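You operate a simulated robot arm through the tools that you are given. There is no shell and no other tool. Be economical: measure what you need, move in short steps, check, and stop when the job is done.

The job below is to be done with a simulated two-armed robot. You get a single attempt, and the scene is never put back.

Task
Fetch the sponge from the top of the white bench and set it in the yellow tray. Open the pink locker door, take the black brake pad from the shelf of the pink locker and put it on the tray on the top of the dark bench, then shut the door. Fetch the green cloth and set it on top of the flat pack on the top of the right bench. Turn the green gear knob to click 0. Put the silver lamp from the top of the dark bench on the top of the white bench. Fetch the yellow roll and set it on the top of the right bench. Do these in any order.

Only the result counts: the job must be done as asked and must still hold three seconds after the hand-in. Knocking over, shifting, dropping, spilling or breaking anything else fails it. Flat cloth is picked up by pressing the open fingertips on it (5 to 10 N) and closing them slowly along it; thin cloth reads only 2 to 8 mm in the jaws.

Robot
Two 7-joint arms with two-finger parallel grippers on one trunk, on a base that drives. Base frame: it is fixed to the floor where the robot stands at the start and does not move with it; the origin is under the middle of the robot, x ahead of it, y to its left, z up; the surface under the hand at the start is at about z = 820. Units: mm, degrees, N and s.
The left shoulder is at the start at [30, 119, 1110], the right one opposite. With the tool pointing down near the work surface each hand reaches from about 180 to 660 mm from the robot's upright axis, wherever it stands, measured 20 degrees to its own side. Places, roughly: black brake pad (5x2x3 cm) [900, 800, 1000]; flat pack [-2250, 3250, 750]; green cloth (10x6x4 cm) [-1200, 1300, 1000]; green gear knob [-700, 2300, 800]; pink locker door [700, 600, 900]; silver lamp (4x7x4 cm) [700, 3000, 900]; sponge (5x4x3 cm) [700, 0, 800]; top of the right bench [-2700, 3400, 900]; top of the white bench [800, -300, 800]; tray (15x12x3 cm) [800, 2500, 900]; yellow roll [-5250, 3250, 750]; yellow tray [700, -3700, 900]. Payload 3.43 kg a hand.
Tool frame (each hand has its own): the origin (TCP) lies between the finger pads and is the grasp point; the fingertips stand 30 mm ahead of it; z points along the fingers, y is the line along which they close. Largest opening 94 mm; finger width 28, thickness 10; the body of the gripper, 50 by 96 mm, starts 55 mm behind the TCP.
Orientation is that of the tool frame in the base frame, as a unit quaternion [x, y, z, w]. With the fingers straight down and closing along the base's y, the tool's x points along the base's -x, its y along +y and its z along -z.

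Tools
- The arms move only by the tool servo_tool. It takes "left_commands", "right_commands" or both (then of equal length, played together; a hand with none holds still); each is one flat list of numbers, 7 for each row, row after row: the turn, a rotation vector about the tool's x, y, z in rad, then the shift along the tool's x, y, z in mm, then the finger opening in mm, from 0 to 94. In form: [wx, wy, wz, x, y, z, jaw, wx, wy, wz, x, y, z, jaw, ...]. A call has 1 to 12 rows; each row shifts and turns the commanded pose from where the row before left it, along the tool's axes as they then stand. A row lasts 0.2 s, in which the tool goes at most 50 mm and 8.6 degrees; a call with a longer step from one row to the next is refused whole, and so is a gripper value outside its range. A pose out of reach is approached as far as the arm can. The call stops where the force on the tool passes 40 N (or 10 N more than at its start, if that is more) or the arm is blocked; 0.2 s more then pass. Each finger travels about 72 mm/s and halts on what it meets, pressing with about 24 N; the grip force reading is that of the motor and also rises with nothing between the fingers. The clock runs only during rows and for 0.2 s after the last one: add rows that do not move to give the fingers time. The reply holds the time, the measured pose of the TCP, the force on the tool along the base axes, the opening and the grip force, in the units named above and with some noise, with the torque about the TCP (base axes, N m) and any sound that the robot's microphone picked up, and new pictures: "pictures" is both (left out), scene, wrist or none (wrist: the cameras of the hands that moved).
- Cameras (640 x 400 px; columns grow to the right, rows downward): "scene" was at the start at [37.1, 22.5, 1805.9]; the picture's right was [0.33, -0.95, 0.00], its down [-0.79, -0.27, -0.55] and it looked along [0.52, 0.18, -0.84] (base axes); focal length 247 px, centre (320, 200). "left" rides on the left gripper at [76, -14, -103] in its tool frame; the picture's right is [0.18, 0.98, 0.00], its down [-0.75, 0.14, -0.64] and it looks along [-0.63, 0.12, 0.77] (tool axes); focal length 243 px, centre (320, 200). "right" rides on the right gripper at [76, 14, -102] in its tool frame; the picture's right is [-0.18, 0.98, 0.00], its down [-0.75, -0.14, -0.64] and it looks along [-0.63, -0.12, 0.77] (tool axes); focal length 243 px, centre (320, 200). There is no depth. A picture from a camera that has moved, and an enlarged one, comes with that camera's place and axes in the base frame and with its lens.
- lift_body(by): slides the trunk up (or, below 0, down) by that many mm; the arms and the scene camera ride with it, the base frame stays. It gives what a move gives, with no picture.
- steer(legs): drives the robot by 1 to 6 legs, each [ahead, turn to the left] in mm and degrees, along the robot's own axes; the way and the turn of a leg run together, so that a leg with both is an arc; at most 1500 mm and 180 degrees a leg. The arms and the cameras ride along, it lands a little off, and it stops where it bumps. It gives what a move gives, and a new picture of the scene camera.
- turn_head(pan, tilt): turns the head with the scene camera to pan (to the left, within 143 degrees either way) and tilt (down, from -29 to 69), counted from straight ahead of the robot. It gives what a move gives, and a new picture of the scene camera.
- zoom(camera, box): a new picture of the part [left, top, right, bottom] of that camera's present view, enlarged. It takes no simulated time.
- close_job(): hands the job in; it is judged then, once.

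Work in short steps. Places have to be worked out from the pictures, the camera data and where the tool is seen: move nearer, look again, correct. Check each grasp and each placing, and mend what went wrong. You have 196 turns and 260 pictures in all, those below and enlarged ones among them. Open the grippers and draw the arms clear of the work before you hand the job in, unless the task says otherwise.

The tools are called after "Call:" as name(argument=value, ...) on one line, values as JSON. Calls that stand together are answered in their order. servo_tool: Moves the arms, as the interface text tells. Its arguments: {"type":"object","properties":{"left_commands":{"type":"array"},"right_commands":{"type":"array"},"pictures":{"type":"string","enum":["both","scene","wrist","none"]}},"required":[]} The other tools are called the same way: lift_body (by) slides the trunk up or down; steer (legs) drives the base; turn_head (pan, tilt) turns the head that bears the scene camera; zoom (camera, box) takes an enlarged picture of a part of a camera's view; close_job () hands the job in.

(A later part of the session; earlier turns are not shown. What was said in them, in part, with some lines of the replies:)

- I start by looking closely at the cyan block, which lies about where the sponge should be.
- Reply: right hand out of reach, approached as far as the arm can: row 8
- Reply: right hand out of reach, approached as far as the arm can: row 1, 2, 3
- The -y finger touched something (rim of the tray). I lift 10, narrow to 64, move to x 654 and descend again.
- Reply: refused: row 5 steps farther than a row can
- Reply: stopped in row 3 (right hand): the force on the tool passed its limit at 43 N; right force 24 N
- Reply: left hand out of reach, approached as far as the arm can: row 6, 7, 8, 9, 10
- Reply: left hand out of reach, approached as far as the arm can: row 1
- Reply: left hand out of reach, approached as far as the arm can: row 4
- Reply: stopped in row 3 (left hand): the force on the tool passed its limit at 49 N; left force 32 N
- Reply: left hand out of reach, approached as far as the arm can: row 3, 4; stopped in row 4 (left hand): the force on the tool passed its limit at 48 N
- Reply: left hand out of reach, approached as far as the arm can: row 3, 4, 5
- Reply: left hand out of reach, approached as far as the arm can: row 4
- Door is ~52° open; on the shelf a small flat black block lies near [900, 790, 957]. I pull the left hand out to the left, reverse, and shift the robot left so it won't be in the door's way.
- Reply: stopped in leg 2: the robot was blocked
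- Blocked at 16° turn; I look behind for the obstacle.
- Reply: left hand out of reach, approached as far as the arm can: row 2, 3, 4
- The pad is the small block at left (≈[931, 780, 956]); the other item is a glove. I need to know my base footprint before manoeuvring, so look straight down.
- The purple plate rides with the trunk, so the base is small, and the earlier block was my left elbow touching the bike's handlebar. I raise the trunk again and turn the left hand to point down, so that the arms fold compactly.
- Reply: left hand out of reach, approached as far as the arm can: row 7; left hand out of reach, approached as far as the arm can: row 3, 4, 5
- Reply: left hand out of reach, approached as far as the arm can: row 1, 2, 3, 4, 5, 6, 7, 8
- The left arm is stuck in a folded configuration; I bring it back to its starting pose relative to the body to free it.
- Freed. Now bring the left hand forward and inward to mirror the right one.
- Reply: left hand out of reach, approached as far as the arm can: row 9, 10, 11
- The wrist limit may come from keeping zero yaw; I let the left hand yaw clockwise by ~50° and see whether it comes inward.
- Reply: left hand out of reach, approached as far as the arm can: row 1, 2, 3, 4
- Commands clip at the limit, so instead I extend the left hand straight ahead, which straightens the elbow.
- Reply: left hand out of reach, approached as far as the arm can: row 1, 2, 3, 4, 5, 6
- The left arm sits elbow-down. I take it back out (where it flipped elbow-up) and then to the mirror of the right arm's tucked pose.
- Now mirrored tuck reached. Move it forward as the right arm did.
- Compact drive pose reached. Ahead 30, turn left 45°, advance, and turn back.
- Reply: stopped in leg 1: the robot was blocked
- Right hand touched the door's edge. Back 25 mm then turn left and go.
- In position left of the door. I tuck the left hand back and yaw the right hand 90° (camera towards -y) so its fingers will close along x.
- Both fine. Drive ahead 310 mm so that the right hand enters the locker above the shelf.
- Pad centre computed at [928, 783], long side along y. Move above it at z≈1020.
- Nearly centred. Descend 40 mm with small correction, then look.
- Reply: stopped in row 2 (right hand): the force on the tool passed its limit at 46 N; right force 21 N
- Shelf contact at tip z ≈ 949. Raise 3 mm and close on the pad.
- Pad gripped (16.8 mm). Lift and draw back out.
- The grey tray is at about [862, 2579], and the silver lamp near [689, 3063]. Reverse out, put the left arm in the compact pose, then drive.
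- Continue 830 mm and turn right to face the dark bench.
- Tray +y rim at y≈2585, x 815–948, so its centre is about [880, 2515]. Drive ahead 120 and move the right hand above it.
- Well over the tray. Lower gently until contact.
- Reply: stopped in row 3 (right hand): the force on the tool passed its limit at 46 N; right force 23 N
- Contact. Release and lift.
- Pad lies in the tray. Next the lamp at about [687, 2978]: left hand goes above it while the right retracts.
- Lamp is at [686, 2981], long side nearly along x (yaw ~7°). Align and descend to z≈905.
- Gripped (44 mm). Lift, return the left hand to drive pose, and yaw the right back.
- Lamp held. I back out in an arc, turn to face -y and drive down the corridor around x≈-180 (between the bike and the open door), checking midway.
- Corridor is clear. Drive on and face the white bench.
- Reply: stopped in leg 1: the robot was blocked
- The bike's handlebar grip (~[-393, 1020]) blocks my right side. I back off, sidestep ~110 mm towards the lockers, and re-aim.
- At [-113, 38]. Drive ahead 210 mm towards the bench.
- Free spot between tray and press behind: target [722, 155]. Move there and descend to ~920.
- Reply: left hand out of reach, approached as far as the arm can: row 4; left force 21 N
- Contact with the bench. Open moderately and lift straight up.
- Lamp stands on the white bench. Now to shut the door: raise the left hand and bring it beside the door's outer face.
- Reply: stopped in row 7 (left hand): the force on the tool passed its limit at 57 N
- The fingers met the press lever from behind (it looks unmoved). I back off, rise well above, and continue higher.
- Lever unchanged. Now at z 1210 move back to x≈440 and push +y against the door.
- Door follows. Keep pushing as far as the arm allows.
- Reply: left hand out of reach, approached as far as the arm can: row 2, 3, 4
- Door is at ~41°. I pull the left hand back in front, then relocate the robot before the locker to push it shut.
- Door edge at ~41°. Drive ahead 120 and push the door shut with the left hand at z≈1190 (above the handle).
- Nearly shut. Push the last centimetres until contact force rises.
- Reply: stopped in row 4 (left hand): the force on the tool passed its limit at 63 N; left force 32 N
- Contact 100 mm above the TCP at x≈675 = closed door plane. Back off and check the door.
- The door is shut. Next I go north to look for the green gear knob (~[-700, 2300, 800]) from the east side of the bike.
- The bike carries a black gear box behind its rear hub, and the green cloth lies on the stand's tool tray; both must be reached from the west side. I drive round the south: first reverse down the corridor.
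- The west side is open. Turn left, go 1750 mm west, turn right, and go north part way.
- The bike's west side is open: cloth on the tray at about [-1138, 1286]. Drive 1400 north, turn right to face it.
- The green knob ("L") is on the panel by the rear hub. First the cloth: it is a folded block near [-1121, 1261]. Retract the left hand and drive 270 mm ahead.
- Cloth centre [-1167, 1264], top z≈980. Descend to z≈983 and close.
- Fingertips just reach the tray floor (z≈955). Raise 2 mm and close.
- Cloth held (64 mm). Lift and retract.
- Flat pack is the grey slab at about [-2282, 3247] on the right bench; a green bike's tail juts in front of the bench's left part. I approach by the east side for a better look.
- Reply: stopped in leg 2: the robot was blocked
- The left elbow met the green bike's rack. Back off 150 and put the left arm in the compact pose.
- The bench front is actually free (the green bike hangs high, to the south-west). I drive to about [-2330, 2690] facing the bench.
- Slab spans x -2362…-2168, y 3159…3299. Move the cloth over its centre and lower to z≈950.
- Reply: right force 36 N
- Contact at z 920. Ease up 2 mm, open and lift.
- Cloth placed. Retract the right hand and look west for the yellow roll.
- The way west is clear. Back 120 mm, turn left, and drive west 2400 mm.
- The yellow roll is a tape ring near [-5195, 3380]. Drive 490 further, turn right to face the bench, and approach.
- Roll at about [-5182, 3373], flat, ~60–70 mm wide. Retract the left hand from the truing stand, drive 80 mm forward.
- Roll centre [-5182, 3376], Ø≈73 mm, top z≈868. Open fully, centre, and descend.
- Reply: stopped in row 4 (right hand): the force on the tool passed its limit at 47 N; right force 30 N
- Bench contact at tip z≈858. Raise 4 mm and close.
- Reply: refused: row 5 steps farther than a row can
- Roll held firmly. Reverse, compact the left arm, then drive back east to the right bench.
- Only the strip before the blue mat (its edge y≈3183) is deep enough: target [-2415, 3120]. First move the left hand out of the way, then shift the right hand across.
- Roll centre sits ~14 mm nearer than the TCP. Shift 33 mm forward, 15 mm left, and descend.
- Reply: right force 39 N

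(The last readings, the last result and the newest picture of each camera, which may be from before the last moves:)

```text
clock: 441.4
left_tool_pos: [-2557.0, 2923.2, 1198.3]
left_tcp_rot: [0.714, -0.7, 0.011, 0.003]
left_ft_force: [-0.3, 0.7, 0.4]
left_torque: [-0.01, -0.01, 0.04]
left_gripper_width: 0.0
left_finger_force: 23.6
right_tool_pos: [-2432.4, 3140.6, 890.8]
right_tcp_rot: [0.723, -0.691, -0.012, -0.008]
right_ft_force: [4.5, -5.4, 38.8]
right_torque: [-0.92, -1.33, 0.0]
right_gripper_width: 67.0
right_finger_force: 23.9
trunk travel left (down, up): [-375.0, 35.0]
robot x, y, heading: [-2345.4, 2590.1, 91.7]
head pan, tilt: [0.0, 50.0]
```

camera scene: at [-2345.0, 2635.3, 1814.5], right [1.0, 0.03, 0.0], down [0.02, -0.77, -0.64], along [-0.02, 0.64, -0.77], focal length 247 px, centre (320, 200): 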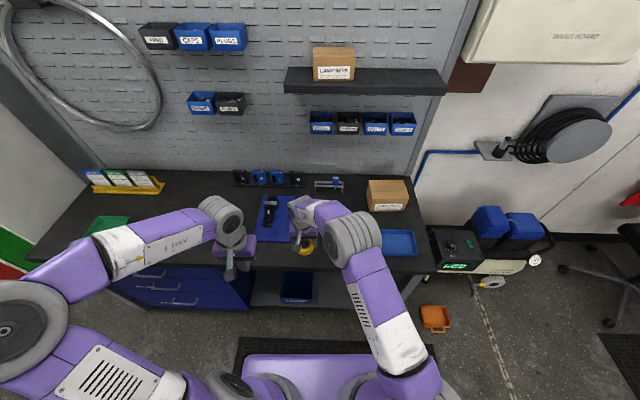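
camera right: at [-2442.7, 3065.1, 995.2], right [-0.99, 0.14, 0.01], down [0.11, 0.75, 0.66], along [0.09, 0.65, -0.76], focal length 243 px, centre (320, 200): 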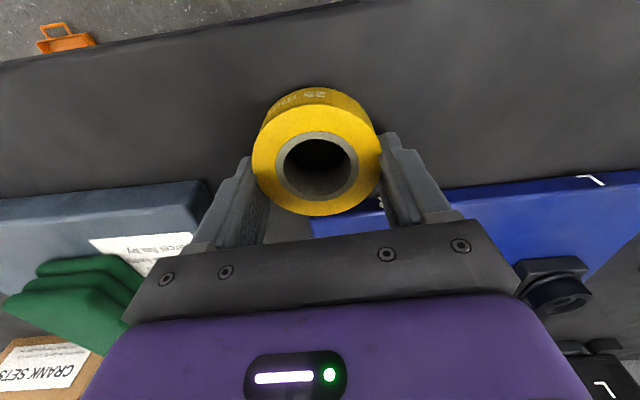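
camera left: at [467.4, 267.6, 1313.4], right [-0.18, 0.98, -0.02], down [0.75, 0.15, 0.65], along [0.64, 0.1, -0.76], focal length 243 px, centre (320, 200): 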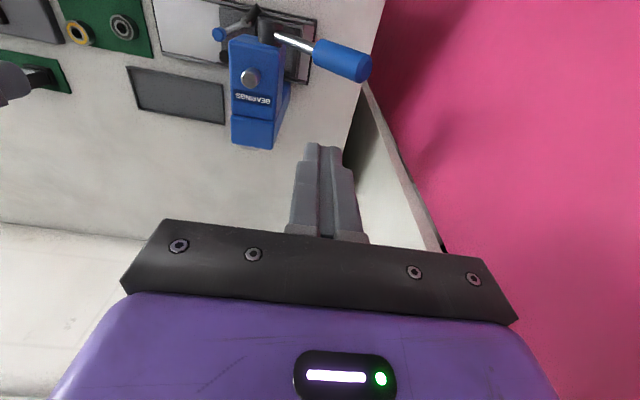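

Contact with the bench. Ease 2 mm up, open slightly, lift.

Call:
servo_tool(right_commands=[0, 0, 0, 0, 0, -4, 66, 0, 0, 0, 0, 0, 0, 78, 0, 0, 0, 0, 0, 0, 80, 0, 0, 0, 0, 0, -20, 80, 0, 0, 0, 0, 0, -45, 80, 0, 0, 0, 0, 0, -45, 80, 0, 0, 0, 0, 0, -45, 80], pictures="wrist")

```text
clock: 442.9
left_tool_pos: [-2555.9, 2925.2, 1196.9]
left_tcp_rot: [0.714, -0.7, 0.012, 0.004]
left_ft_force: [0.1, 0.1, 0.3]
left_torque: [0.0, 0.01, 0.0]
left_gripper_width: 0.3
left_finger_force: 23.3
right_tool_pos: [-2435.4, 3135.5, 1046.0]
right_tcp_rot: [0.722, -0.691, -0.009, -0.005]
right_ft_force: [-0.7, 0.6, 1.5]
right_torque: [0.04, 0.0, -0.03]
right_gripper_width: 80.2
right_finger_force: 0.1
trunk travel left (down, up): [-375.0, 35.0]
robot x, y, heading: [-2341.5, 2587.2, 91.8]
head pan, tilt: [0.0, 50.0]
camera right: at [-2445.4, 3056.2, 1147.7], right [-0.99, 0.14, 0.01], down [0.11, 0.75, 0.66], along [0.09, 0.65, -0.76], focal length 243 px, centre (320, 200)
```

right: 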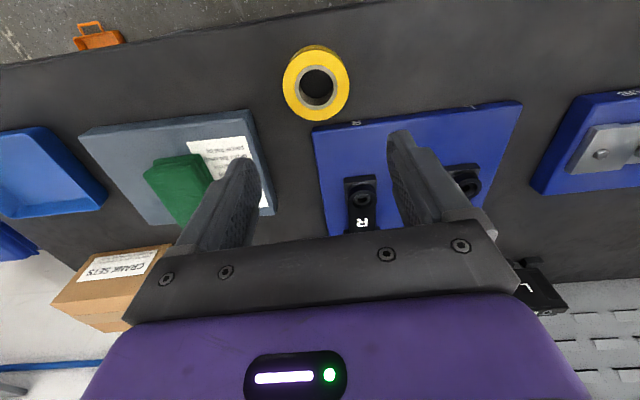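

The roll is on the right bench. Last task: the green gear knob at about [-706, 2306, 800]. Fold both arms compactly and drive there.

Call:
servo_tool(right_commands=[0, 0, 0, 15, -32, -13, 60, 0, 0, 0, 15, -32, -13, 60, 0, 0, 0, 15, -32, -13, 60, 0, 0, 0, 15, -32, -13, 60, 0, 0, 0, 15, -32, -13, 60, 0, 0, 0, 0, 0, 0, 60, 0, 0, 0, 0, 0, 0, 60, 0, 0, 0, 0, 0, 0, 60, 0, 0, 0, 0, 0, 0, 60, 0, 0, 0, 0, 0, 0, 60], left_commands=[0, 0, 0, 0, 0, 0, 60, 0, 0, 0, 0, 0, 0, 60, 0, 0, 0, 0, 0, 0, 60, 0, 0, 0, 0, 0, 0, 60, 0, 0, 0, 0, 0, 0, 60, 0, 0, 0, -27, -29, 18, 60, 0, 0, 0, -27, -29, 18, 60, 0, 0, 0, -27, -29, 18, 60, 0, 0, 0, -27, -29, 18, 60, 0, 0, 0, -27, -29, 18, 60], pictures="scene")

Call:
steer(legs=[[-50, 0], [0, -92], [650, 0], [0, -45], [500, 0], [0, 45]])

Call:
turn_head(pan=10, tilt=45)

```text
clock: 445.1
left_tool_pos: [-2410.9, 3058.6, 1102.4]
left_tcp_rot: [0.714, -0.7, 0.012, 0.005]
left_ft_force: [0.6, 0.2, 0.0]
left_torque: [0.0, -0.02, 0.03]
left_gripper_width: 59.9
left_finger_force: 0.1
right_tool_pos: [-2266.8, 3070.1, 1106.9]
right_tcp_rot: [0.723, -0.691, -0.009, -0.005]
right_ft_force: [0.4, -0.1, -0.2]
right_torque: [-0.01, 0.03, 0.0]
right_gripper_width: 60.1
right_finger_force: 0.0
trunk travel left (down, up): [-375.0, 35.0]
robot x, y, heading: [-2343.4, 2588.4, 91.8]
head pan, tilt: [0.0, 50.0]
camera scene: at [-2341.6, 2635.9, 1814.5], right [1.0, 0.03, 0.0], down [0.02, -0.77, -0.64], along [-0.02, 0.64, -0.77], focal length 247 px, centre (320, 200)
```

scene: 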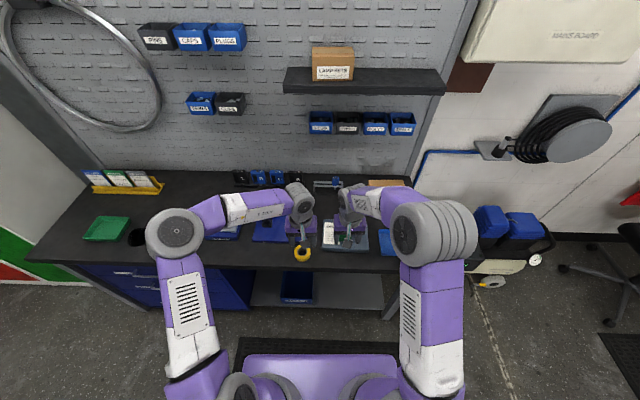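

```text
clock: 459.9
left_tool_pos: [-864.3, 2238.2, 1102.3]
left_tcp_rot: [0.004, 1.0, -0.006, -0.012]
left_ft_force: [0.0, -0.4, -0.3]
left_torque: [-0.03, -0.02, -0.01]
left_gripper_width: 60.1
left_finger_force: 0.1
right_tool_pos: [-857.8, 2093.1, 1107.3]
right_tcp_rot: [-0.008, 1.0, 0.002, 0.01]
right_ft_force: [-0.3, -0.7, -0.4]
right_torque: [-0.01, 0.02, 0.0]
right_gripper_width: 59.8
right_finger_force: 0.1
trunk travel left (down, up): [-375.0, 35.0]
robot x, y, heading: [-1337.7, 2180.1, 0.2]
head pan, tilt: [0.0, 50.0]
camera scene: at [-1288.5, 2180.4, 1814.5], right [0.0, -1.0, 0.0], down [-0.77, 0.0, -0.64], along [0.64, 0.0, -0.77], focal length 247 px, centre (320, 200)
```

scene: 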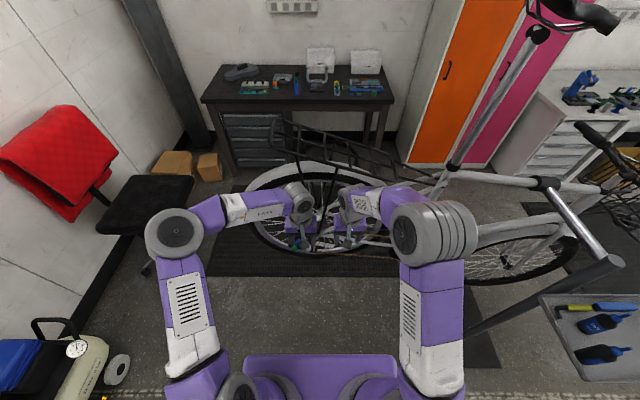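

```text
clock: 460.7
left_tool_pos: [-863.5, 2238.2, 1102.3]
left_tcp_rot: [0.004, 1.0, -0.007, -0.012]
left_ft_force: [-0.3, -0.4, 0.5]
left_torque: [0.0, -0.01, -0.03]
left_gripper_width: 60.4
left_finger_force: 0.0
right_tool_pos: [-857.0, 2090.8, 1107.0]
right_tcp_rot: [-0.008, 1.0, 0.002, 0.009]
right_ft_force: [0.8, 1.0, -0.3]
right_torque: [0.0, 0.02, 0.03]
right_gripper_width: 60.5
right_finger_force: 0.1
trunk travel left (down, up): [-375.0, 35.0]
robot x, y, heading: [-1336.3, 2183.5, 0.0]
head pan, tilt: [10.0, 45.0]
camera scene: at [-1285.5, 2194.2, 1821.4], right [0.18, -0.98, 0.0], down [-0.7, -0.12, -0.71], along [0.7, 0.12, -0.71], focal length 247 px, centre (320, 200)
```

scene: 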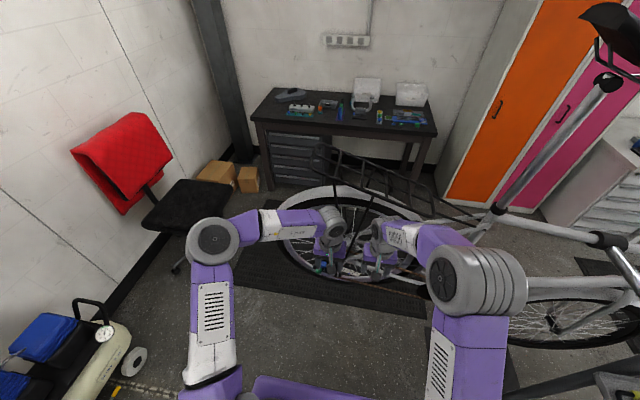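

I back off 180, lower the trunk 250 for the knob's height, then rotate the left hand forward and raise the right one.

Call:
steer(legs=[[-180, 0]])

Call:
lift_body(by=-250)

Call:
servo_tool(left_commands=[0, -0.1428, 0, 0, 0, 0, 60, 0, -0.1428, 0, 0, 0, 0, 60, 0, -0.1428, 0, 0, 0, 0, 60, 0, -0.1428, 0, 0, 0, 0, 60, 0, -0.1428, 0, 0, 0, 0, 60, 0, -0.1428, 0, 0, 0, 0, 60, 0, -0.1428, 0, 0, 0, 0, 60, 0, -0.1428, 0, 0, 0, 0, 60, 0, -0.1428, 0, 0, 0, 0, 60, 0, -0.1428, 0, 0, 0, 0, 60, 0, -0.1428, 0, 0, 0, 0, 60], right_commands=[0, 0, 0, 10, -6, -30, 60, 0, 0, 0, 10, -6, -30, 60, 0, 0, 0, 10, -6, -30, 60, 0, 0, 0, 10, -6, -30, 60, 0, 0, 0, 10, -6, -30, 60, 0, 0, 0, 10, -6, -30, 60, 0, 0, 0, 10, -6, -30, 60, 0, 0, 0, 10, -6, -30, 60, 0, 0, 0, 0, 0, 0, 60, 0, 0, 0, 0, 0, 0, 60, 0, 0, 0, 0, 0, 0, 60], pictures="both")

```text
clock: 462.1
left_tool_pos: [-1040.3, 2238.4, 1103.0]
left_tcp_rot: [0.004, 1.0, -0.006, -0.012]
left_ft_force: [0.3, 0.0, -0.8]
left_torque: [0.0, 0.01, 0.02]
left_gripper_width: 59.9
left_finger_force: 0.0
right_tool_pos: [-1033.4, 2091.6, 1106.7]
right_tcp_rot: [-0.009, 1.0, 0.002, 0.009]
right_ft_force: [-0.2, 0.9, -0.3]
right_torque: [-0.01, 0.01, 0.02]
right_gripper_width: 59.9
right_finger_force: 0.1
trunk travel left (down, up): [-375.0, 35.0]
robot x, y, heading: [-1513.5, 2179.1, 0.1]
head pan, tilt: [10.0, 45.0]
camera scene: at [-1461.8, 2193.9, 1821.4], right [0.18, -0.98, 0.0], down [-0.7, -0.12, -0.71], along [0.7, 0.12, -0.71], focal length 247 px, centre (320, 200)
```

scene: 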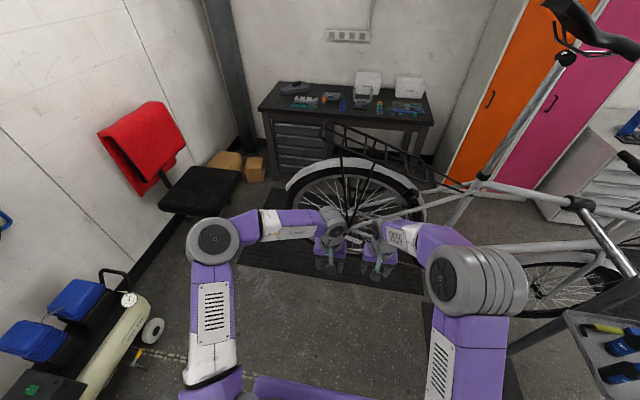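

```text
clock: 464.7
left_tool_pos: [-1040.5, 2237.3, 853.0]
left_tcp_rot: [0.004, 1.0, -0.005, -0.012]
left_ft_force: [0.8, 0.3, -0.5]
left_torque: [0.03, 0.01, 0.01]
left_gripper_width: 60.0
left_finger_force: 0.1
right_tool_pos: [-1032.6, 2090.7, 856.8]
right_tcp_rot: [-0.01, 1.0, 0.002, 0.009]
right_ft_force: [0.5, 0.1, -0.3]
right_torque: [0.03, -0.02, -0.02]
right_gripper_width: 59.8
right_finger_force: 0.0
trunk travel left (down, up): [-125.0, 285.0]
robot x, y, heading: [-1510.5, 2182.3, 0.2]
head pan, tilt: [10.0, 45.0]
```

```text
clock: 467.1
left_tool_pos: [-1040.3, 2236.3, 853.8]
left_tcp_rot: [-0.002, 0.716, -0.008, 0.698]
left_ft_force: [0.3, -0.2, 0.4]
left_torque: [0.06, 0.02, -0.03]
left_gripper_width: 59.7
left_finger_force: 0.1
right_tool_pos: [-1115.8, 2042.5, 1095.5]
right_tcp_rot: [-0.009, 1.0, 0.002, 0.01]
right_ft_force: [-0.4, -0.2, 0.2]
right_torque: [0.01, 0.03, 0.0]
right_gripper_width: 59.9
right_finger_force: 0.1
trunk travel left (down, up): [-125.0, 285.0]
robot x, y, heading: [-1513.0, 2180.5, 0.1]
head pan, tilt: [10.0, 45.0]
camera scene: at [-1460.9, 2193.8, 1571.4], right [0.18, -0.98, 0.0], down [-0.7, -0.12, -0.71], along [0.7, 0.12, -0.71], focal length 247 px, centre (320, 200)
camera right: at [-1194.9, 2054.6, 1197.5], right [0.17, 0.99, 0.01], down [0.74, -0.13, 0.66], along [0.65, -0.1, -0.76], focal length 243 px, centre (320, 200)
camera left: at [-1144.3, 2223.5, 779.6], right [0.0, 0.98, -0.2], down [-0.62, 0.16, 0.77], along [0.78, 0.12, 0.61], focal length 243 px, centre (320, 200)
```

scene: 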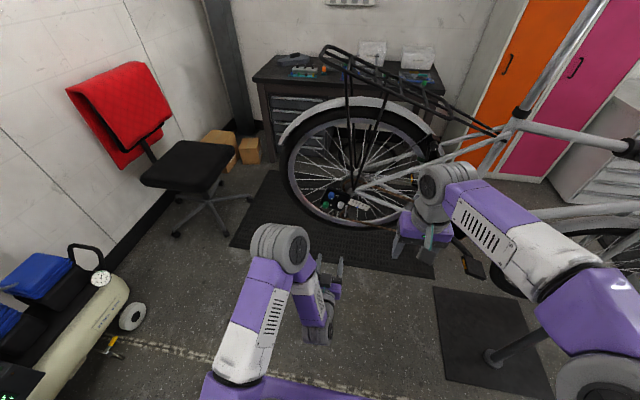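
right: 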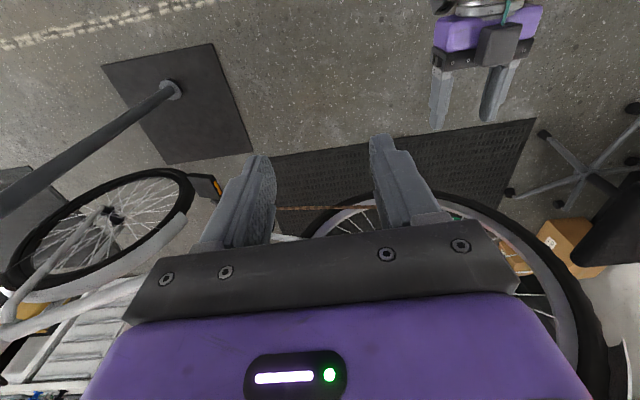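
left: 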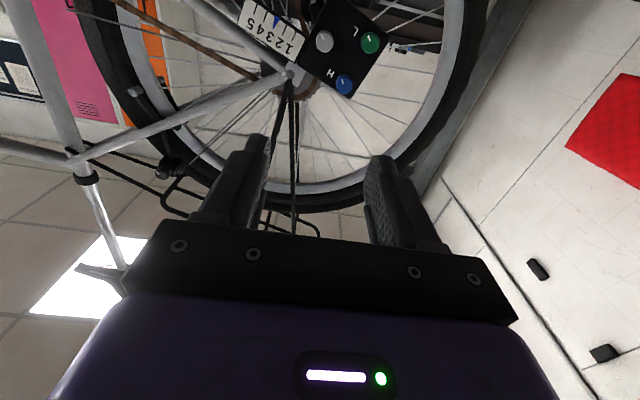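

Call:
zoom(camera="left", box=[220, 0, 420, 110])

Call:
zoom(camera="scene", box=[300, 170, 390, 230])

```text
3.20 times, centred on (320, 55) of left
camera zoom: at [-1144.3, 2223.5, 779.6], right [0.0, 0.98, -0.2], down [-0.62, 0.16, 0.77], along [0.78, 0.12, 0.61], focal length 776 px, centre (320, 664)
```

zoom: 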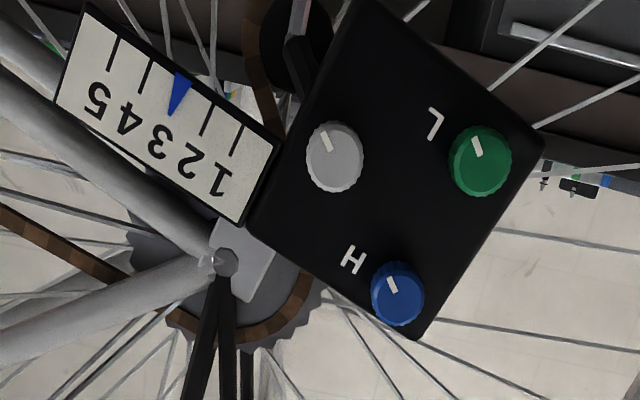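

```text
6.67 times, centred on (345, 200) of scene
camera zoom: at [-1460.9, 2193.8, 1571.4], right [0.18, -0.98, 0.0], down [-0.7, -0.12, -0.71], along [0.7, 0.12, -0.71], focal length 1647 px, centre (153, 200)
```

zoom: 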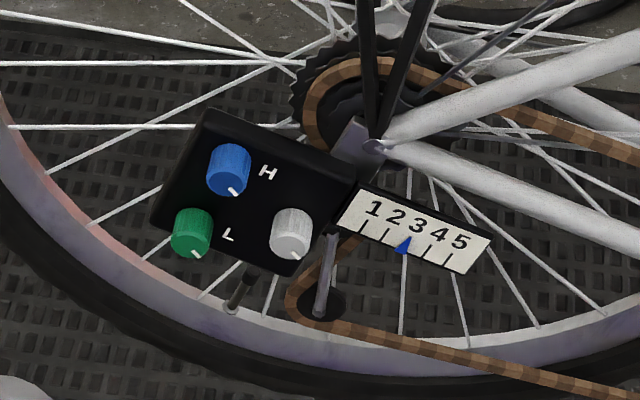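

Knob front centre triangulates to [-729, 2298, 804], Ø≈28 mm, with a white pointer line. Drive 190 mm ahead and align the left hand before it.

Call:
steer(legs=[[190, 0]])

Call:
servo_tool(left_commands=[0, 0, 0, 25, 31, 10, 55, 0, 0, 0, 25, 31, 15, 55], pictures="wrist")

```text
clock: 468.7
left_tool_pos: [-849.2, 2239.1, 853.0]
left_tcp_rot: [-0.002, 0.716, -0.006, 0.698]
left_ft_force: [0.9, -1.0, 0.9]
left_torque: [0.01, -0.03, -0.02]
left_gripper_width: 60.2
left_finger_force: 0.0
right_tool_pos: [-925.7, 2042.7, 1095.9]
right_tcp_rot: [-0.011, 1.0, 0.002, 0.009]
right_ft_force: [0.3, -0.1, -0.2]
right_torque: [0.02, 0.01, -0.01]
right_gripper_width: 60.0
right_finger_force: 0.1
trunk travel left (down, up): [-125.0, 285.0]
robot x, y, heading: [-1321.7, 2178.9, 0.3]
head pan, tilt: [10.0, 45.0]
camera scene: at [-1270.4, 2194.6, 1571.4], right [0.18, -0.98, 0.0], down [-0.7, -0.13, -0.71], along [0.7, 0.13, -0.71], focal length 247 px, centre (320, 200)
```

scene: 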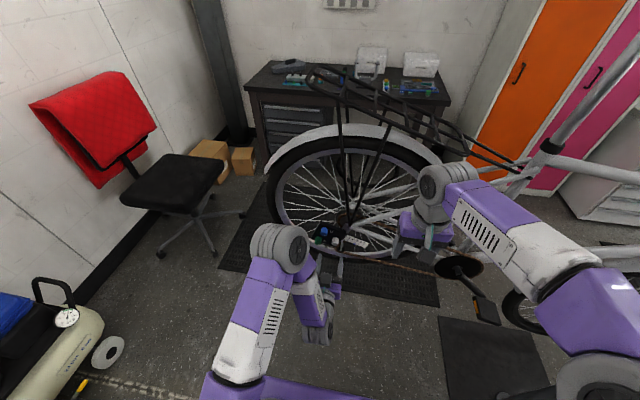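

```text
clock: 469.3
left_tool_pos: [-825.3, 2301.4, 802.9]
left_tcp_rot: [-0.001, 0.716, -0.007, 0.698]
left_ft_force: [-0.2, -0.2, 0.5]
left_torque: [0.0, -0.05, -0.03]
left_gripper_width: 55.1
left_finger_force: 0.0
right_tool_pos: [-926.3, 2045.3, 1095.4]
right_tcp_rot: [-0.011, 1.0, 0.002, 0.01]
right_ft_force: [-0.4, -0.1, -0.6]
right_torque: [-0.01, 0.02, -0.03]
right_gripper_width: 59.8
right_finger_force: 0.0
trunk travel left (down, up): [-125.0, 285.0]
robot x, y, heading: [-1318.6, 2180.6, 0.0]
head pan, tilt: [10.0, 45.0]
camera left: at [-930.9, 2287.2, 729.4], right [0.0, 0.98, -0.2], down [-0.62, 0.15, 0.77], along [0.78, 0.12, 0.61], focal length 243 px, centre (320, 200)
```

left: 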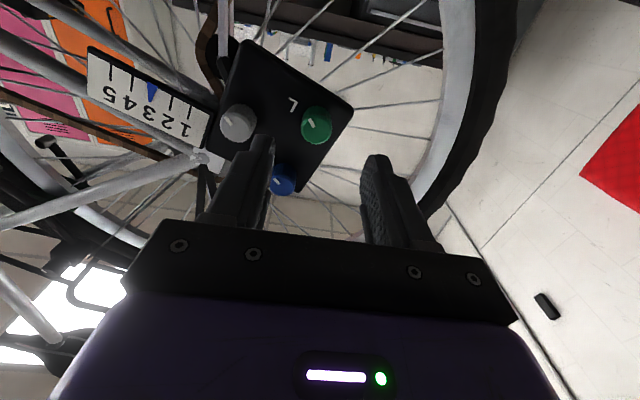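

Knob aligned (y≈2300, z≈806). Advance to x≈-748.

Call:
servo_tool(left_commands=[0, 0, 0, -3, -1, 30, 55, 0, 0, 0, -2, 0, 27, 55, 0, 0, 0, 0, 0, 14, 55, 0, 0, 0, 0, 0, 6, 55], pictures="wrist")

```text
clock: 470.3
left_tool_pos: [-751.6, 2298.8, 807.2]
left_tcp_rot: [-0.002, 0.716, -0.006, 0.698]
left_ft_force: [-14.3, 0.7, 2.7]
left_torque: [-0.07, -0.28, -0.45]
left_gripper_width: 54.6
left_finger_force: 0.0
right_tool_pos: [-927.0, 2043.9, 1095.4]
right_tcp_rot: [-0.01, 1.0, 0.002, 0.01]
right_ft_force: [1.1, -0.2, 1.3]
right_torque: [0.0, -0.01, -0.03]
right_gripper_width: 59.9
right_finger_force: 0.1
trunk travel left (down, up): [-125.0, 285.0]
robot x, y, heading: [-1322.6, 2178.3, 0.3]
head pan, tilt: [10.0, 45.0]
camera left: at [-855.9, 2285.2, 733.3], right [0.0, 0.98, -0.2], down [-0.62, 0.15, 0.77], along [0.78, 0.12, 0.61], focal length 243 px, centre (320, 200)
```

left: 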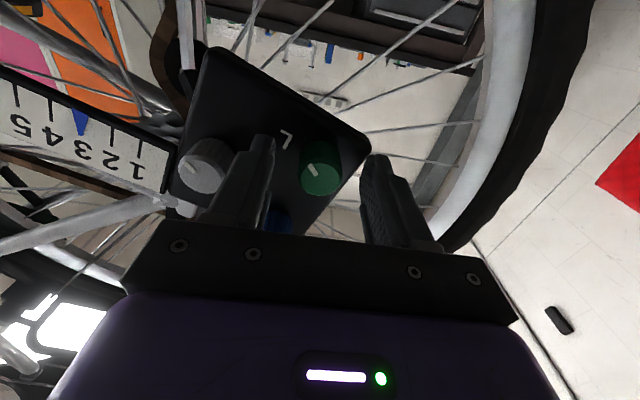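

The -y fingertip touches the panel (tip x≈-722). Back 3 mm and close on the knob.

Call:
servo_tool(left_commands=[0, 0, 0, 0, 0, -4, 50, 0, 0, 0, 0, 0, 0, 35, 0, 0, 0, 0, 0, 0, 22, 0, 0, 0, 0, 0, 0, 22], pictures="wrist")

Call:
zoom(camera="left", box=[220, 100, 420, 220])

```text
clock: 471.3
left_tool_pos: [-752.2, 2299.2, 806.4]
left_tcp_rot: [-0.003, 0.716, -0.005, 0.698]
left_ft_force: [1.6, -2.1, 0.7]
left_torque: [0.01, 0.07, 0.51]
left_gripper_width: 24.8
left_finger_force: 44.9
right_tool_pos: [-925.5, 2043.2, 1095.4]
right_tcp_rot: [-0.009, 1.0, 0.001, 0.01]
right_ft_force: [0.5, 0.0, 0.7]
right_torque: [0.03, 0.0, 0.01]
right_gripper_width: 60.2
right_finger_force: 0.0
trunk travel left (down, up): [-125.0, 285.0]
robot x, y, heading: [-1324.7, 2180.6, 0.2]
head pan, tilt: [10.0, 45.0]
camera left: at [-857.4, 2284.9, 732.8], right [0.0, 0.98, -0.2], down [-0.62, 0.15, 0.77], along [0.78, 0.12, 0.61], focal length 243 px, centre (320, 200)
```

left: 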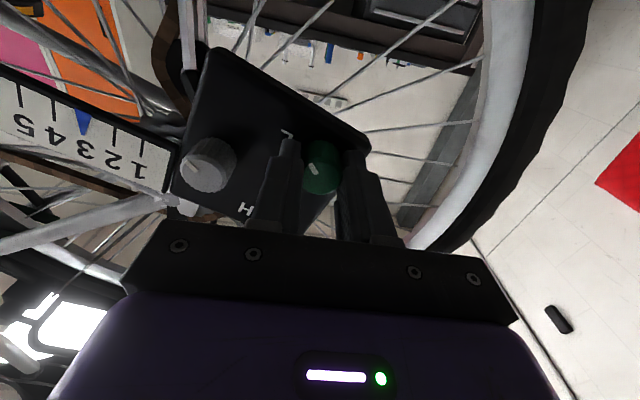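

```text
3.20 times, centred on (320, 160) of left
camera zoom: at [-857.4, 2284.9, 732.8], right [0.0, 0.98, -0.2], down [-0.62, 0.15, 0.77], along [0.78, 0.12, 0.61], focal length 776 px, centre (320, 328)
```

zoom: 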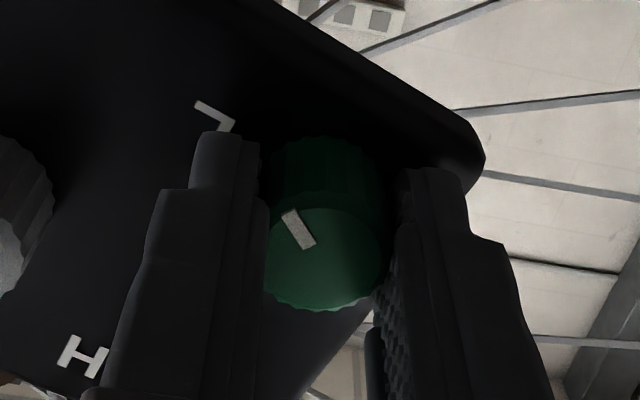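

Knob gripped (24.8 mm). I turn it a little counter-clockwise (as seen from the front) and listen.

Call:
servo_tool(left_commands=[0, 0, -0.1, 0, 0, 0, 20, 0, 0, -0.1, 0, 0, 0, 20, 0, 0, -0.1, 0, 0, 0, 20], pictures="wrist")

Call:
zoom(camera="scene", box=[300, 200, 390, 260])

```text
clock: 472.1
left_tool_pos: [-753.9, 2299.2, 805.8]
left_tcp_rot: [-0.109, 0.707, -0.111, 0.69]
left_ft_force: [3.5, 0.9, 7.3]
left_torque: [-0.01, 0.3, -1.08]
left_gripper_width: 24.5
left_finger_force: 44.9
right_tool_pos: [-925.9, 2043.7, 1096.5]
right_tcp_rot: [-0.01, 1.0, 0.002, 0.01]
right_ft_force: [0.3, -0.3, -0.1]
right_torque: [-0.05, 0.01, 0.02]
right_gripper_width: 60.0
right_finger_force: 0.0
trunk travel left (down, up): [-125.0, 285.0]
robot x, y, heading: [-1320.0, 2179.2, 0.4]
head pan, tilt: [10.0, 45.0]
camera left: at [-857.3, 2263.0, 740.5], right [-0.01, 0.88, -0.48], down [-0.62, 0.37, 0.69], along [0.78, 0.3, 0.55], focal length 243 px, centre (320, 200)
```

left: 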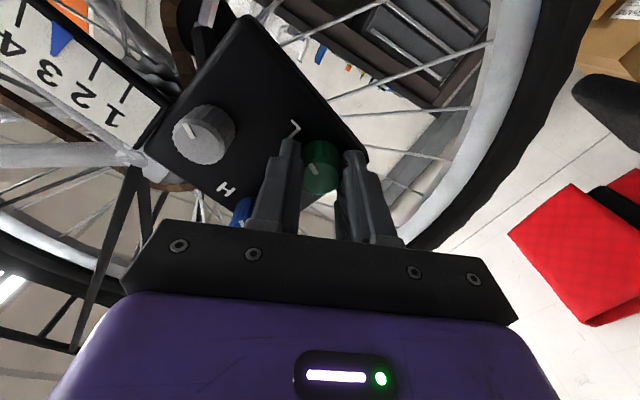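

```text
6.67 times, centred on (345, 230) of scene
camera zoom: at [-1271.8, 2194.7, 1571.5], right [0.18, -0.98, 0.0], down [-0.7, -0.13, -0.71], along [0.7, 0.13, -0.71], focal length 1647 px, centre (153, 0)
```

zoom: 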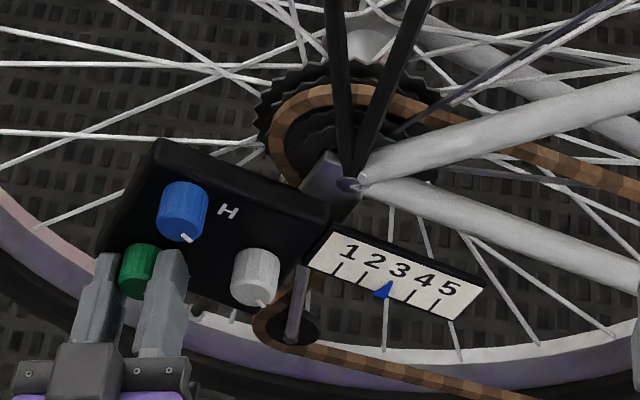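

Call:
zoom(camera="left", box=[140, 60, 400, 230])

```text
2.35 times, centred on (270, 145) of left
camera zoom: at [-857.3, 2263.0, 740.5], right [-0.01, 0.88, -0.48], down [-0.62, 0.37, 0.69], along [0.78, 0.3, 0.55], focal length 571 px, centre (438, 329)
```

zoom: 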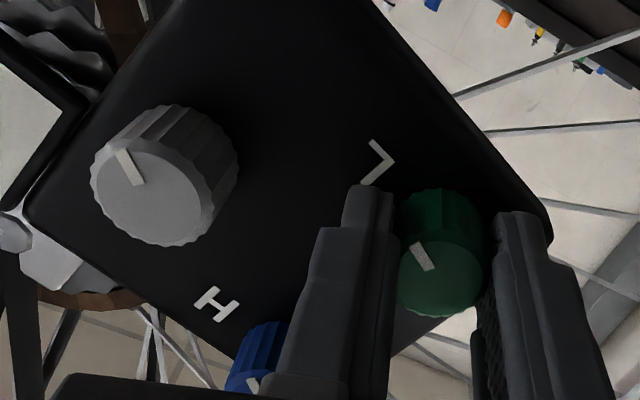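

The pointer moved about 15° counter-clockwise (43°→28° below horizontal); no sound yet. Continue in the same direction.

Call:
servo_tool(left_commands=[0, 0, -0.1, 0, 0, 0, 20, 0, 0, -0.1, 0, 0, 0, 20, 0, 0, -0.1, 0, 0, 0, 20], pictures="wrist")

Call:
zoom(camera="left", box=[140, 60, 400, 230])

```text
clock: 472.9
left_tool_pos: [-752.3, 2299.4, 805.8]
left_tcp_rot: [-0.214, 0.682, -0.215, 0.666]
left_ft_force: [5.6, 2.2, 10.3]
left_torque: [0.01, 0.03, -1.46]
left_gripper_width: 24.7
left_finger_force: 44.5
right_tool_pos: [-926.1, 2042.8, 1095.6]
right_tcp_rot: [-0.009, 1.0, 0.002, 0.01]
right_ft_force: [-0.4, 0.2, 0.8]
right_torque: [0.02, -0.03, -0.01]
right_gripper_width: 59.8
right_finger_force: 0.0
trunk travel left (down, up): [-125.0, 285.0]
robot x, y, heading: [-1326.4, 2180.6, 0.2]
head pan, tilt: [10.0, 45.0]
camera left: at [-857.1, 2244.5, 754.4], right [-0.01, 0.7, -0.72], down [-0.63, 0.55, 0.55], along [0.78, 0.46, 0.43], focal length 243 px, centre (320, 200)
```

left: 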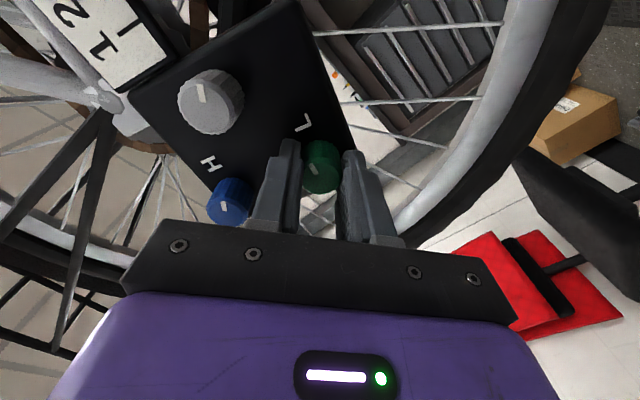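

```text
2.35 times, centred on (270, 145) of left
camera zoom: at [-857.1, 2244.5, 754.4], right [-0.01, 0.7, -0.72], down [-0.63, 0.55, 0.55], along [0.78, 0.46, 0.43], focal length 571 px, centre (438, 329)
```

zoom: 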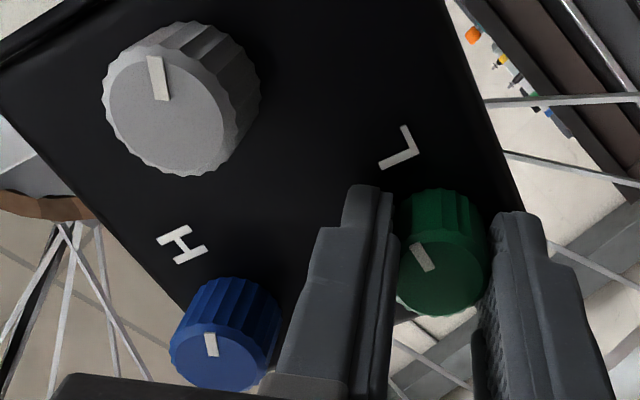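

Knob turns with the hand. Continue counter-clockwise, watching for sounds or a stop.

Call:
servo_tool(left_commands=[0, 0, -0.1, 0, 0, 0, 20, 0, 0, -0.1, 0, 0, 0, 20, 0, 0, -0.1, 0, 0, 0, 20, 0, 0, -0.1, 0, 0, 0, 20], pictures="wrist")

Call:
zoom(camera="left", box=[140, 60, 400, 230])

```text
clock: 473.9
left_tool_pos: [-752.7, 2298.5, 806.7]
left_tcp_rot: [-0.345, 0.626, -0.342, 0.61]
left_ft_force: [12.1, -0.4, 12.4]
left_torque: [0.01, -0.67, -1.39]
left_gripper_width: 24.7
left_finger_force: 45.3
right_tool_pos: [-924.5, 2044.4, 1097.3]
right_tcp_rot: [-0.01, 1.0, 0.003, 0.01]
right_ft_force: [0.8, -0.2, 0.2]
right_torque: [-0.02, -0.04, -0.01]
right_gripper_width: 59.9
right_finger_force: 0.1
trunk travel left (down, up): [-125.0, 285.0]
robot x, y, heading: [-1321.2, 2175.4, 0.6]
head pan, tilt: [10.0, 45.0]
camera left: at [-856.8, 2227.9, 780.3], right [-0.02, 0.36, -0.93], down [-0.63, 0.72, 0.29], along [0.78, 0.59, 0.22], focal length 243 px, centre (320, 200)
```

left: 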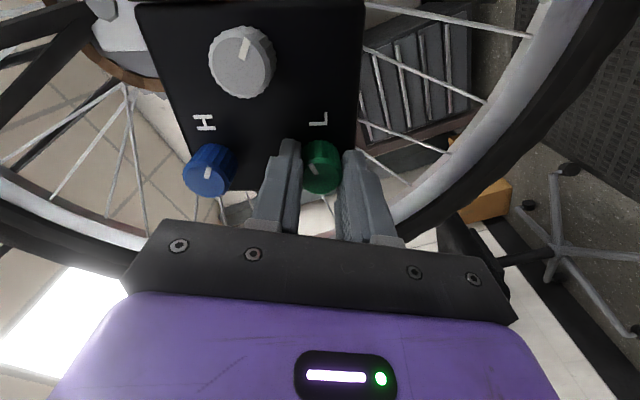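

```text
2.35 times, centred on (270, 145) of left
camera zoom: at [-856.8, 2227.9, 780.3], right [-0.02, 0.36, -0.93], down [-0.63, 0.72, 0.29], along [0.78, 0.59, 0.22], focal length 571 px, centre (438, 329)
```

zoom: 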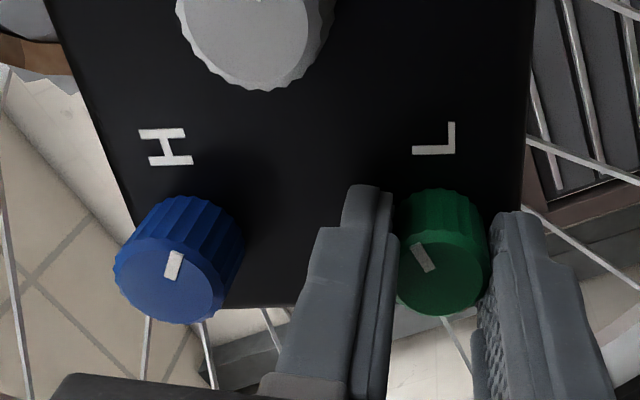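

Call:
servo_tool(left_commands=[0, 0, -0.1, 0, 0, 0, 20, 0, 0, -0.1, 0, 0, 0, 20, 0, 0, -0.1, 0, 0, 0, 20, 0, 0, -0.1, 0, 0, 0, 20], pictures="wrist")

```text
clock: 474.9
left_tool_pos: [-753.2, 2297.8, 805.8]
left_tcp_rot: [-0.463, 0.545, -0.455, 0.531]
left_ft_force: [10.0, 0.4, 17.3]
left_torque: [-0.03, -1.16, -1.23]
left_gripper_width: 24.9
left_finger_force: 44.9
right_tool_pos: [-926.1, 2043.8, 1096.3]
right_tcp_rot: [-0.01, 1.0, 0.002, 0.009]
right_ft_force: [0.6, 0.1, 0.0]
right_torque: [-0.03, 0.0, -0.02]
right_gripper_width: 60.0
right_finger_force: 0.0
trunk travel left (down, up): [-125.0, 285.0]
robot x, y, heading: [-1322.0, 2182.6, 0.2]
head pan, tilt: [10.0, 45.0]
camera left: at [-856.3, 2222.3, 810.6], right [-0.02, -0.03, -1.0], down [-0.64, 0.77, -0.01], along [0.77, 0.64, -0.03], focal length 243 px, centre (320, 200)
```

left: 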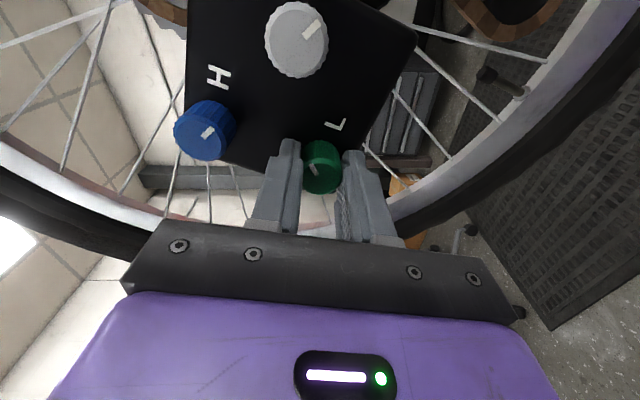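

Call:
zoom(camera="scene", box=[300, 200, 390, 260])

Call:
zoom(camera="left", box=[170, 0, 430, 210])

```text
6.67 times, centred on (345, 230) of scene
camera zoom: at [-1272.4, 2194.3, 1571.5], right [0.18, -0.98, 0.0], down [-0.7, -0.13, -0.71], along [0.7, 0.13, -0.71], focal length 1647 px, centre (153, 0)
```

zoom: 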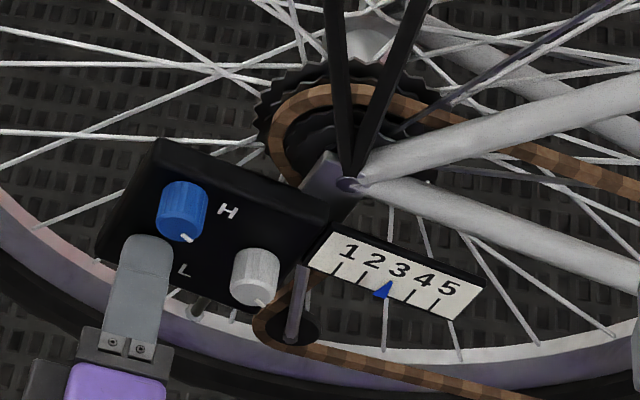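

```text
1.90 times, centred on (300, 105) of left
camera zoom: at [-856.3, 2222.3, 810.6], right [-0.02, -0.03, -1.0], down [-0.64, 0.77, -0.01], along [0.77, 0.64, -0.03], focal length 462 px, centre (358, 381)
```

zoom: 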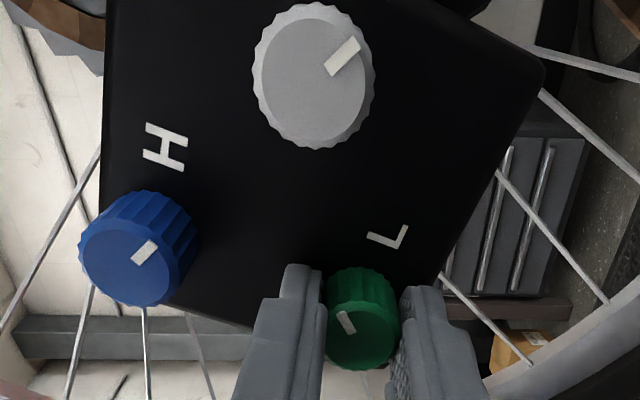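

Call:
servo_tool(left_commands=[0, 0, -0.12, 0, 0, 0, 20, 0, 0, -0.12, 0, 0, 0, 20, 0, 0, -0.12, 0, 0, 0, 20, 0, 0, -0.12, 0, 0, 0, 20], pictures="wrist")

```text
clock: 475.9
left_tool_pos: [-753.4, 2298.5, 806.2]
left_tcp_rot: [0.578, -0.419, 0.57, -0.407]
left_ft_force: [12.8, -0.2, 17.3]
left_torque: [-0.01, -1.6, -0.49]
left_gripper_width: 24.5
left_finger_force: 44.9
right_tool_pos: [-925.8, 2043.9, 1095.1]
right_tcp_rot: [-0.01, 1.0, 0.002, 0.009]
right_ft_force: [-0.1, 0.2, -0.4]
right_torque: [-0.03, 0.01, -0.04]
right_gripper_width: 60.1
right_finger_force: 0.1
trunk travel left (down, up): [-125.0, 285.0]
robot x, y, heading: [-1322.0, 2177.8, 0.0]
head pan, tilt: [10.0, 45.0]
camera left: at [-855.6, 2232.1, 846.2], right [-0.02, -0.49, -0.87], down [-0.65, 0.67, -0.36], along [0.76, 0.56, -0.33], focal length 243 px, centre (320, 200)
```

left: 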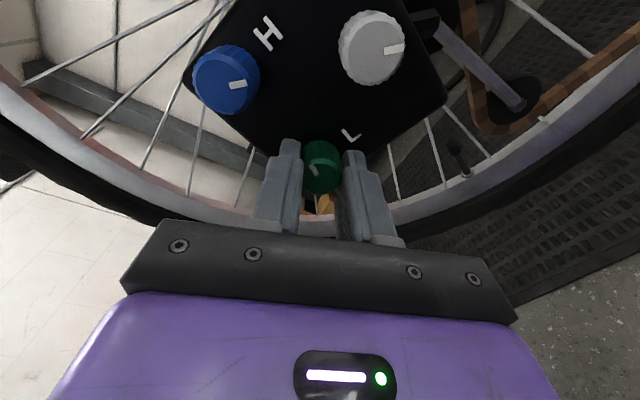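

Call:
servo_tool(left_commands=[0, 0, -0.12, 0, 0, 0, 20, 0, 0, -0.12, 0, 0, 0, 20, 0, 0, -0.12, 0, 0, 0, 20, 0, 0, -0.12, 0, 0, 0, 20], pictures="wrist")

```text
clock: 476.9
left_tool_pos: [-753.3, 2300.7, 804.4]
left_tcp_rot: [0.663, -0.269, 0.648, -0.26]
left_ft_force: [6.2, 4.8, 11.9]
left_torque: [0.42, -1.44, 0.29]
left_gripper_width: 25.1
left_finger_force: 44.9
right_tool_pos: [-926.5, 2044.7, 1095.7]
right_tcp_rot: [-0.011, 1.0, 0.002, 0.01]
right_ft_force: [-1.2, -0.5, 0.4]
right_torque: [0.0, -0.02, -0.01]
right_gripper_width: 60.1
right_finger_force: 0.1
trunk travel left (down, up): [-125.0, 285.0]
robot x, y, heading: [-1320.3, 2179.7, 0.3]
head pan, tilt: [10.0, 45.0]
camera left: at [-855.0, 2258.4, 872.3], right [-0.02, -0.84, -0.55], down [-0.66, 0.42, -0.62], along [0.75, 0.35, -0.56], focal length 243 px, centre (320, 200)
```

left: 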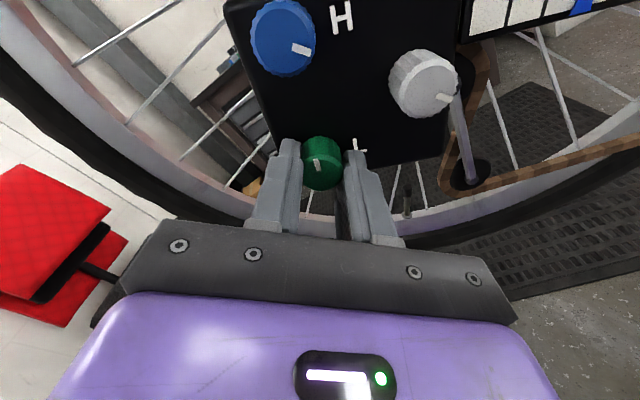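

Torque about the knob's axis rose to 0.42 N·m and the knob lagged behind the jaws – an end stop. Zoom in on the pointer.

Call:
zoom(camera="left", box=[220, 0, 480, 200])

```text
2.00 times, centred on (350, 100) of left
camera zoom: at [-855.0, 2258.4, 872.3], right [-0.02, -0.84, -0.55], down [-0.66, 0.42, -0.62], along [0.75, 0.35, -0.56], focal length 485 px, centre (260, 400)
```

zoom: 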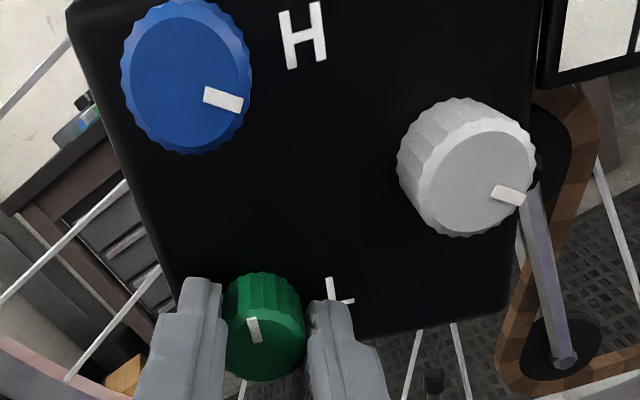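

The stop is exactly where the pointer points to the panel's top (12 o'clock) – click 0. I release the knob, back off, and verify.

Call:
servo_tool(left_commands=[0, 0, 0, 0, 0, 0, 32, 0, 0, 0, 0, 0, 0, 45, 0, 0, 0, 0, 0, 0, 50, 0, 0, 0, 0, 0, -20, 50, 0, 0, 0, 0, 0, -40, 50, 0, 0, 0, 0, 0, -40, 50], pictures="wrist")

Call:
zoom(camera="left", box=[220, 0, 480, 200])

```text
clock: 478.3
left_tool_pos: [-851.9, 2298.4, 807.1]
left_tcp_rot: [0.663, -0.269, 0.648, -0.26]
left_ft_force: [0.2, -0.2, -0.6]
left_torque: [0.01, 0.0, -0.01]
left_gripper_width: 50.1
left_finger_force: 0.1
right_tool_pos: [-926.6, 2044.0, 1095.0]
right_tcp_rot: [-0.01, 1.0, 0.001, 0.009]
right_ft_force: [-0.2, -0.2, -0.2]
right_torque: [-0.07, 0.0, 0.02]
right_gripper_width: 60.1
right_finger_force: 0.1
trunk travel left (down, up): [-125.0, 285.0]
robot x, y, heading: [-1327.0, 2180.0, 0.1]
head pan, tilt: [10.0, 45.0]
camera left: at [-954.4, 2257.9, 874.3], right [-0.02, -0.83, -0.55], down [-0.66, 0.43, -0.62], along [0.76, 0.35, -0.55], focal length 243 px, centre (320, 200)
```

left: 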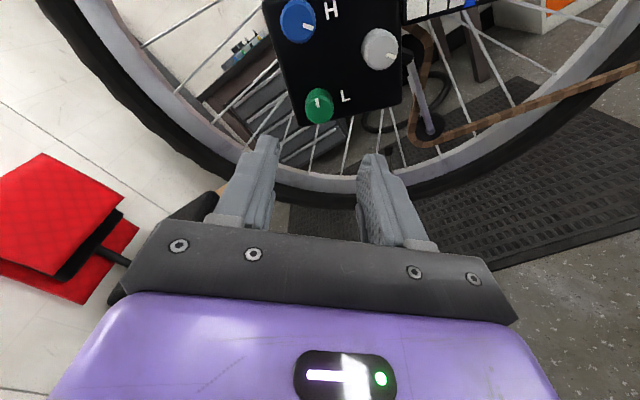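

```text
2.00 times, centred on (350, 100) of left
camera zoom: at [-954.4, 2257.9, 874.3], right [-0.02, -0.83, -0.55], down [-0.66, 0.43, -0.62], along [0.76, 0.35, -0.55], focal length 485 px, centre (260, 400)
```

zoom: 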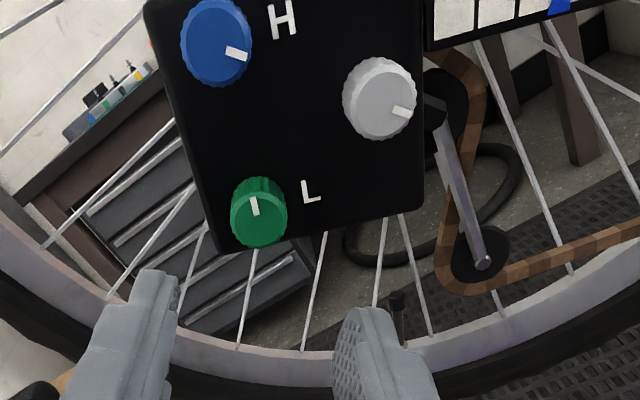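

Pointer stays at the top. Draw clear by reversing 250 mm, then hand in.

Call:
steer(legs=[[-250, 0]])

Call:
zoom(camera="scene", box=[280, 130, 440, 240])

```text
clock: 480.1
left_tool_pos: [-1112.0, 2297.7, 806.8]
left_tcp_rot: [0.663, -0.271, 0.648, -0.26]
left_ft_force: [-0.3, -0.4, 0.0]
left_torque: [0.0, 0.03, -0.01]
left_gripper_width: 50.0
left_finger_force: 0.0
right_tool_pos: [-1184.3, 2043.4, 1095.3]
right_tcp_rot: [-0.008, 1.0, 0.002, 0.009]
right_ft_force: [-0.4, -0.7, -0.5]
right_torque: [0.02, -0.04, -0.01]
right_gripper_width: 60.1
right_finger_force: 0.0
trunk travel left (down, up): [-125.0, 285.0]
robot x, y, heading: [-1583.1, 2179.8, 0.3]
head pan, tilt: [10.0, 45.0]
camera scene: at [-1531.6, 2193.6, 1571.5], right [0.18, -0.98, 0.0], down [-0.7, -0.12, -0.71], along [0.7, 0.12, -0.71], focal length 247 px, centre (320, 200)
```

scene: 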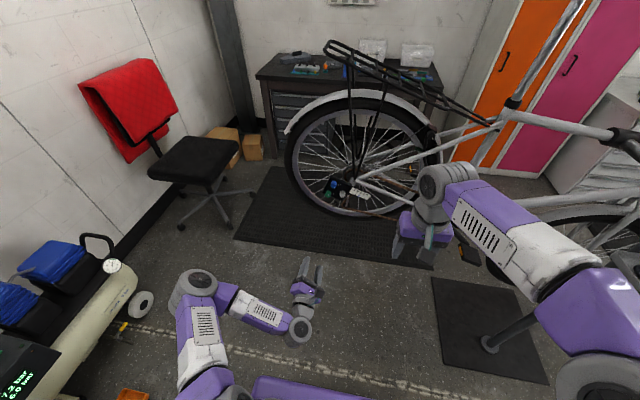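

```text
3.64 times, centred on (360, 185) of scene
camera zoom: at [-1531.6, 2193.6, 1571.5], right [0.18, -0.98, 0.0], down [-0.7, -0.12, -0.71], along [0.7, 0.12, -0.71], focal length 898 px, centre (174, 254)
```

zoom: 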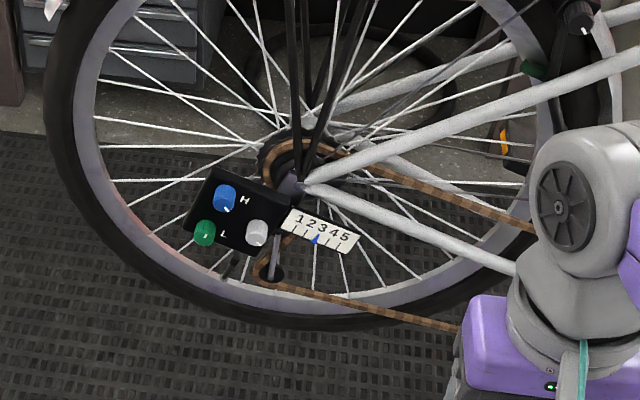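

Call:
close_job()

```text
The job is handed in.
```

I finished and handed in all six jobs. The knob's click 0 is the one result I inferred rather than confirmed.

- **Sponge:** it is in the yellow tray.
- **Brake pad and locker:** the pad is in the tray on the dark bench, and the pink locker door is shut.
- **Green cloth:** it is on top of the flat pack on the right bench.
- **Gear knob:** I turned it counter-clockwise to its end stop, where the pointer faces the top of the panel. I took that as click 0. The panel has no click marks and the microphone picked up no clicks.
- **Silver lamp:** it is on the white bench.
- **Yellow roll:** it is on the right bench, between the front edge and the blue mat.

**Bumps:** while driving I touched the handlebar of the grey bike and the rack of the green one. My left fingers also met the press lever on the white bench. The lever looked unmoved in a later picture; I did not check the bikes.
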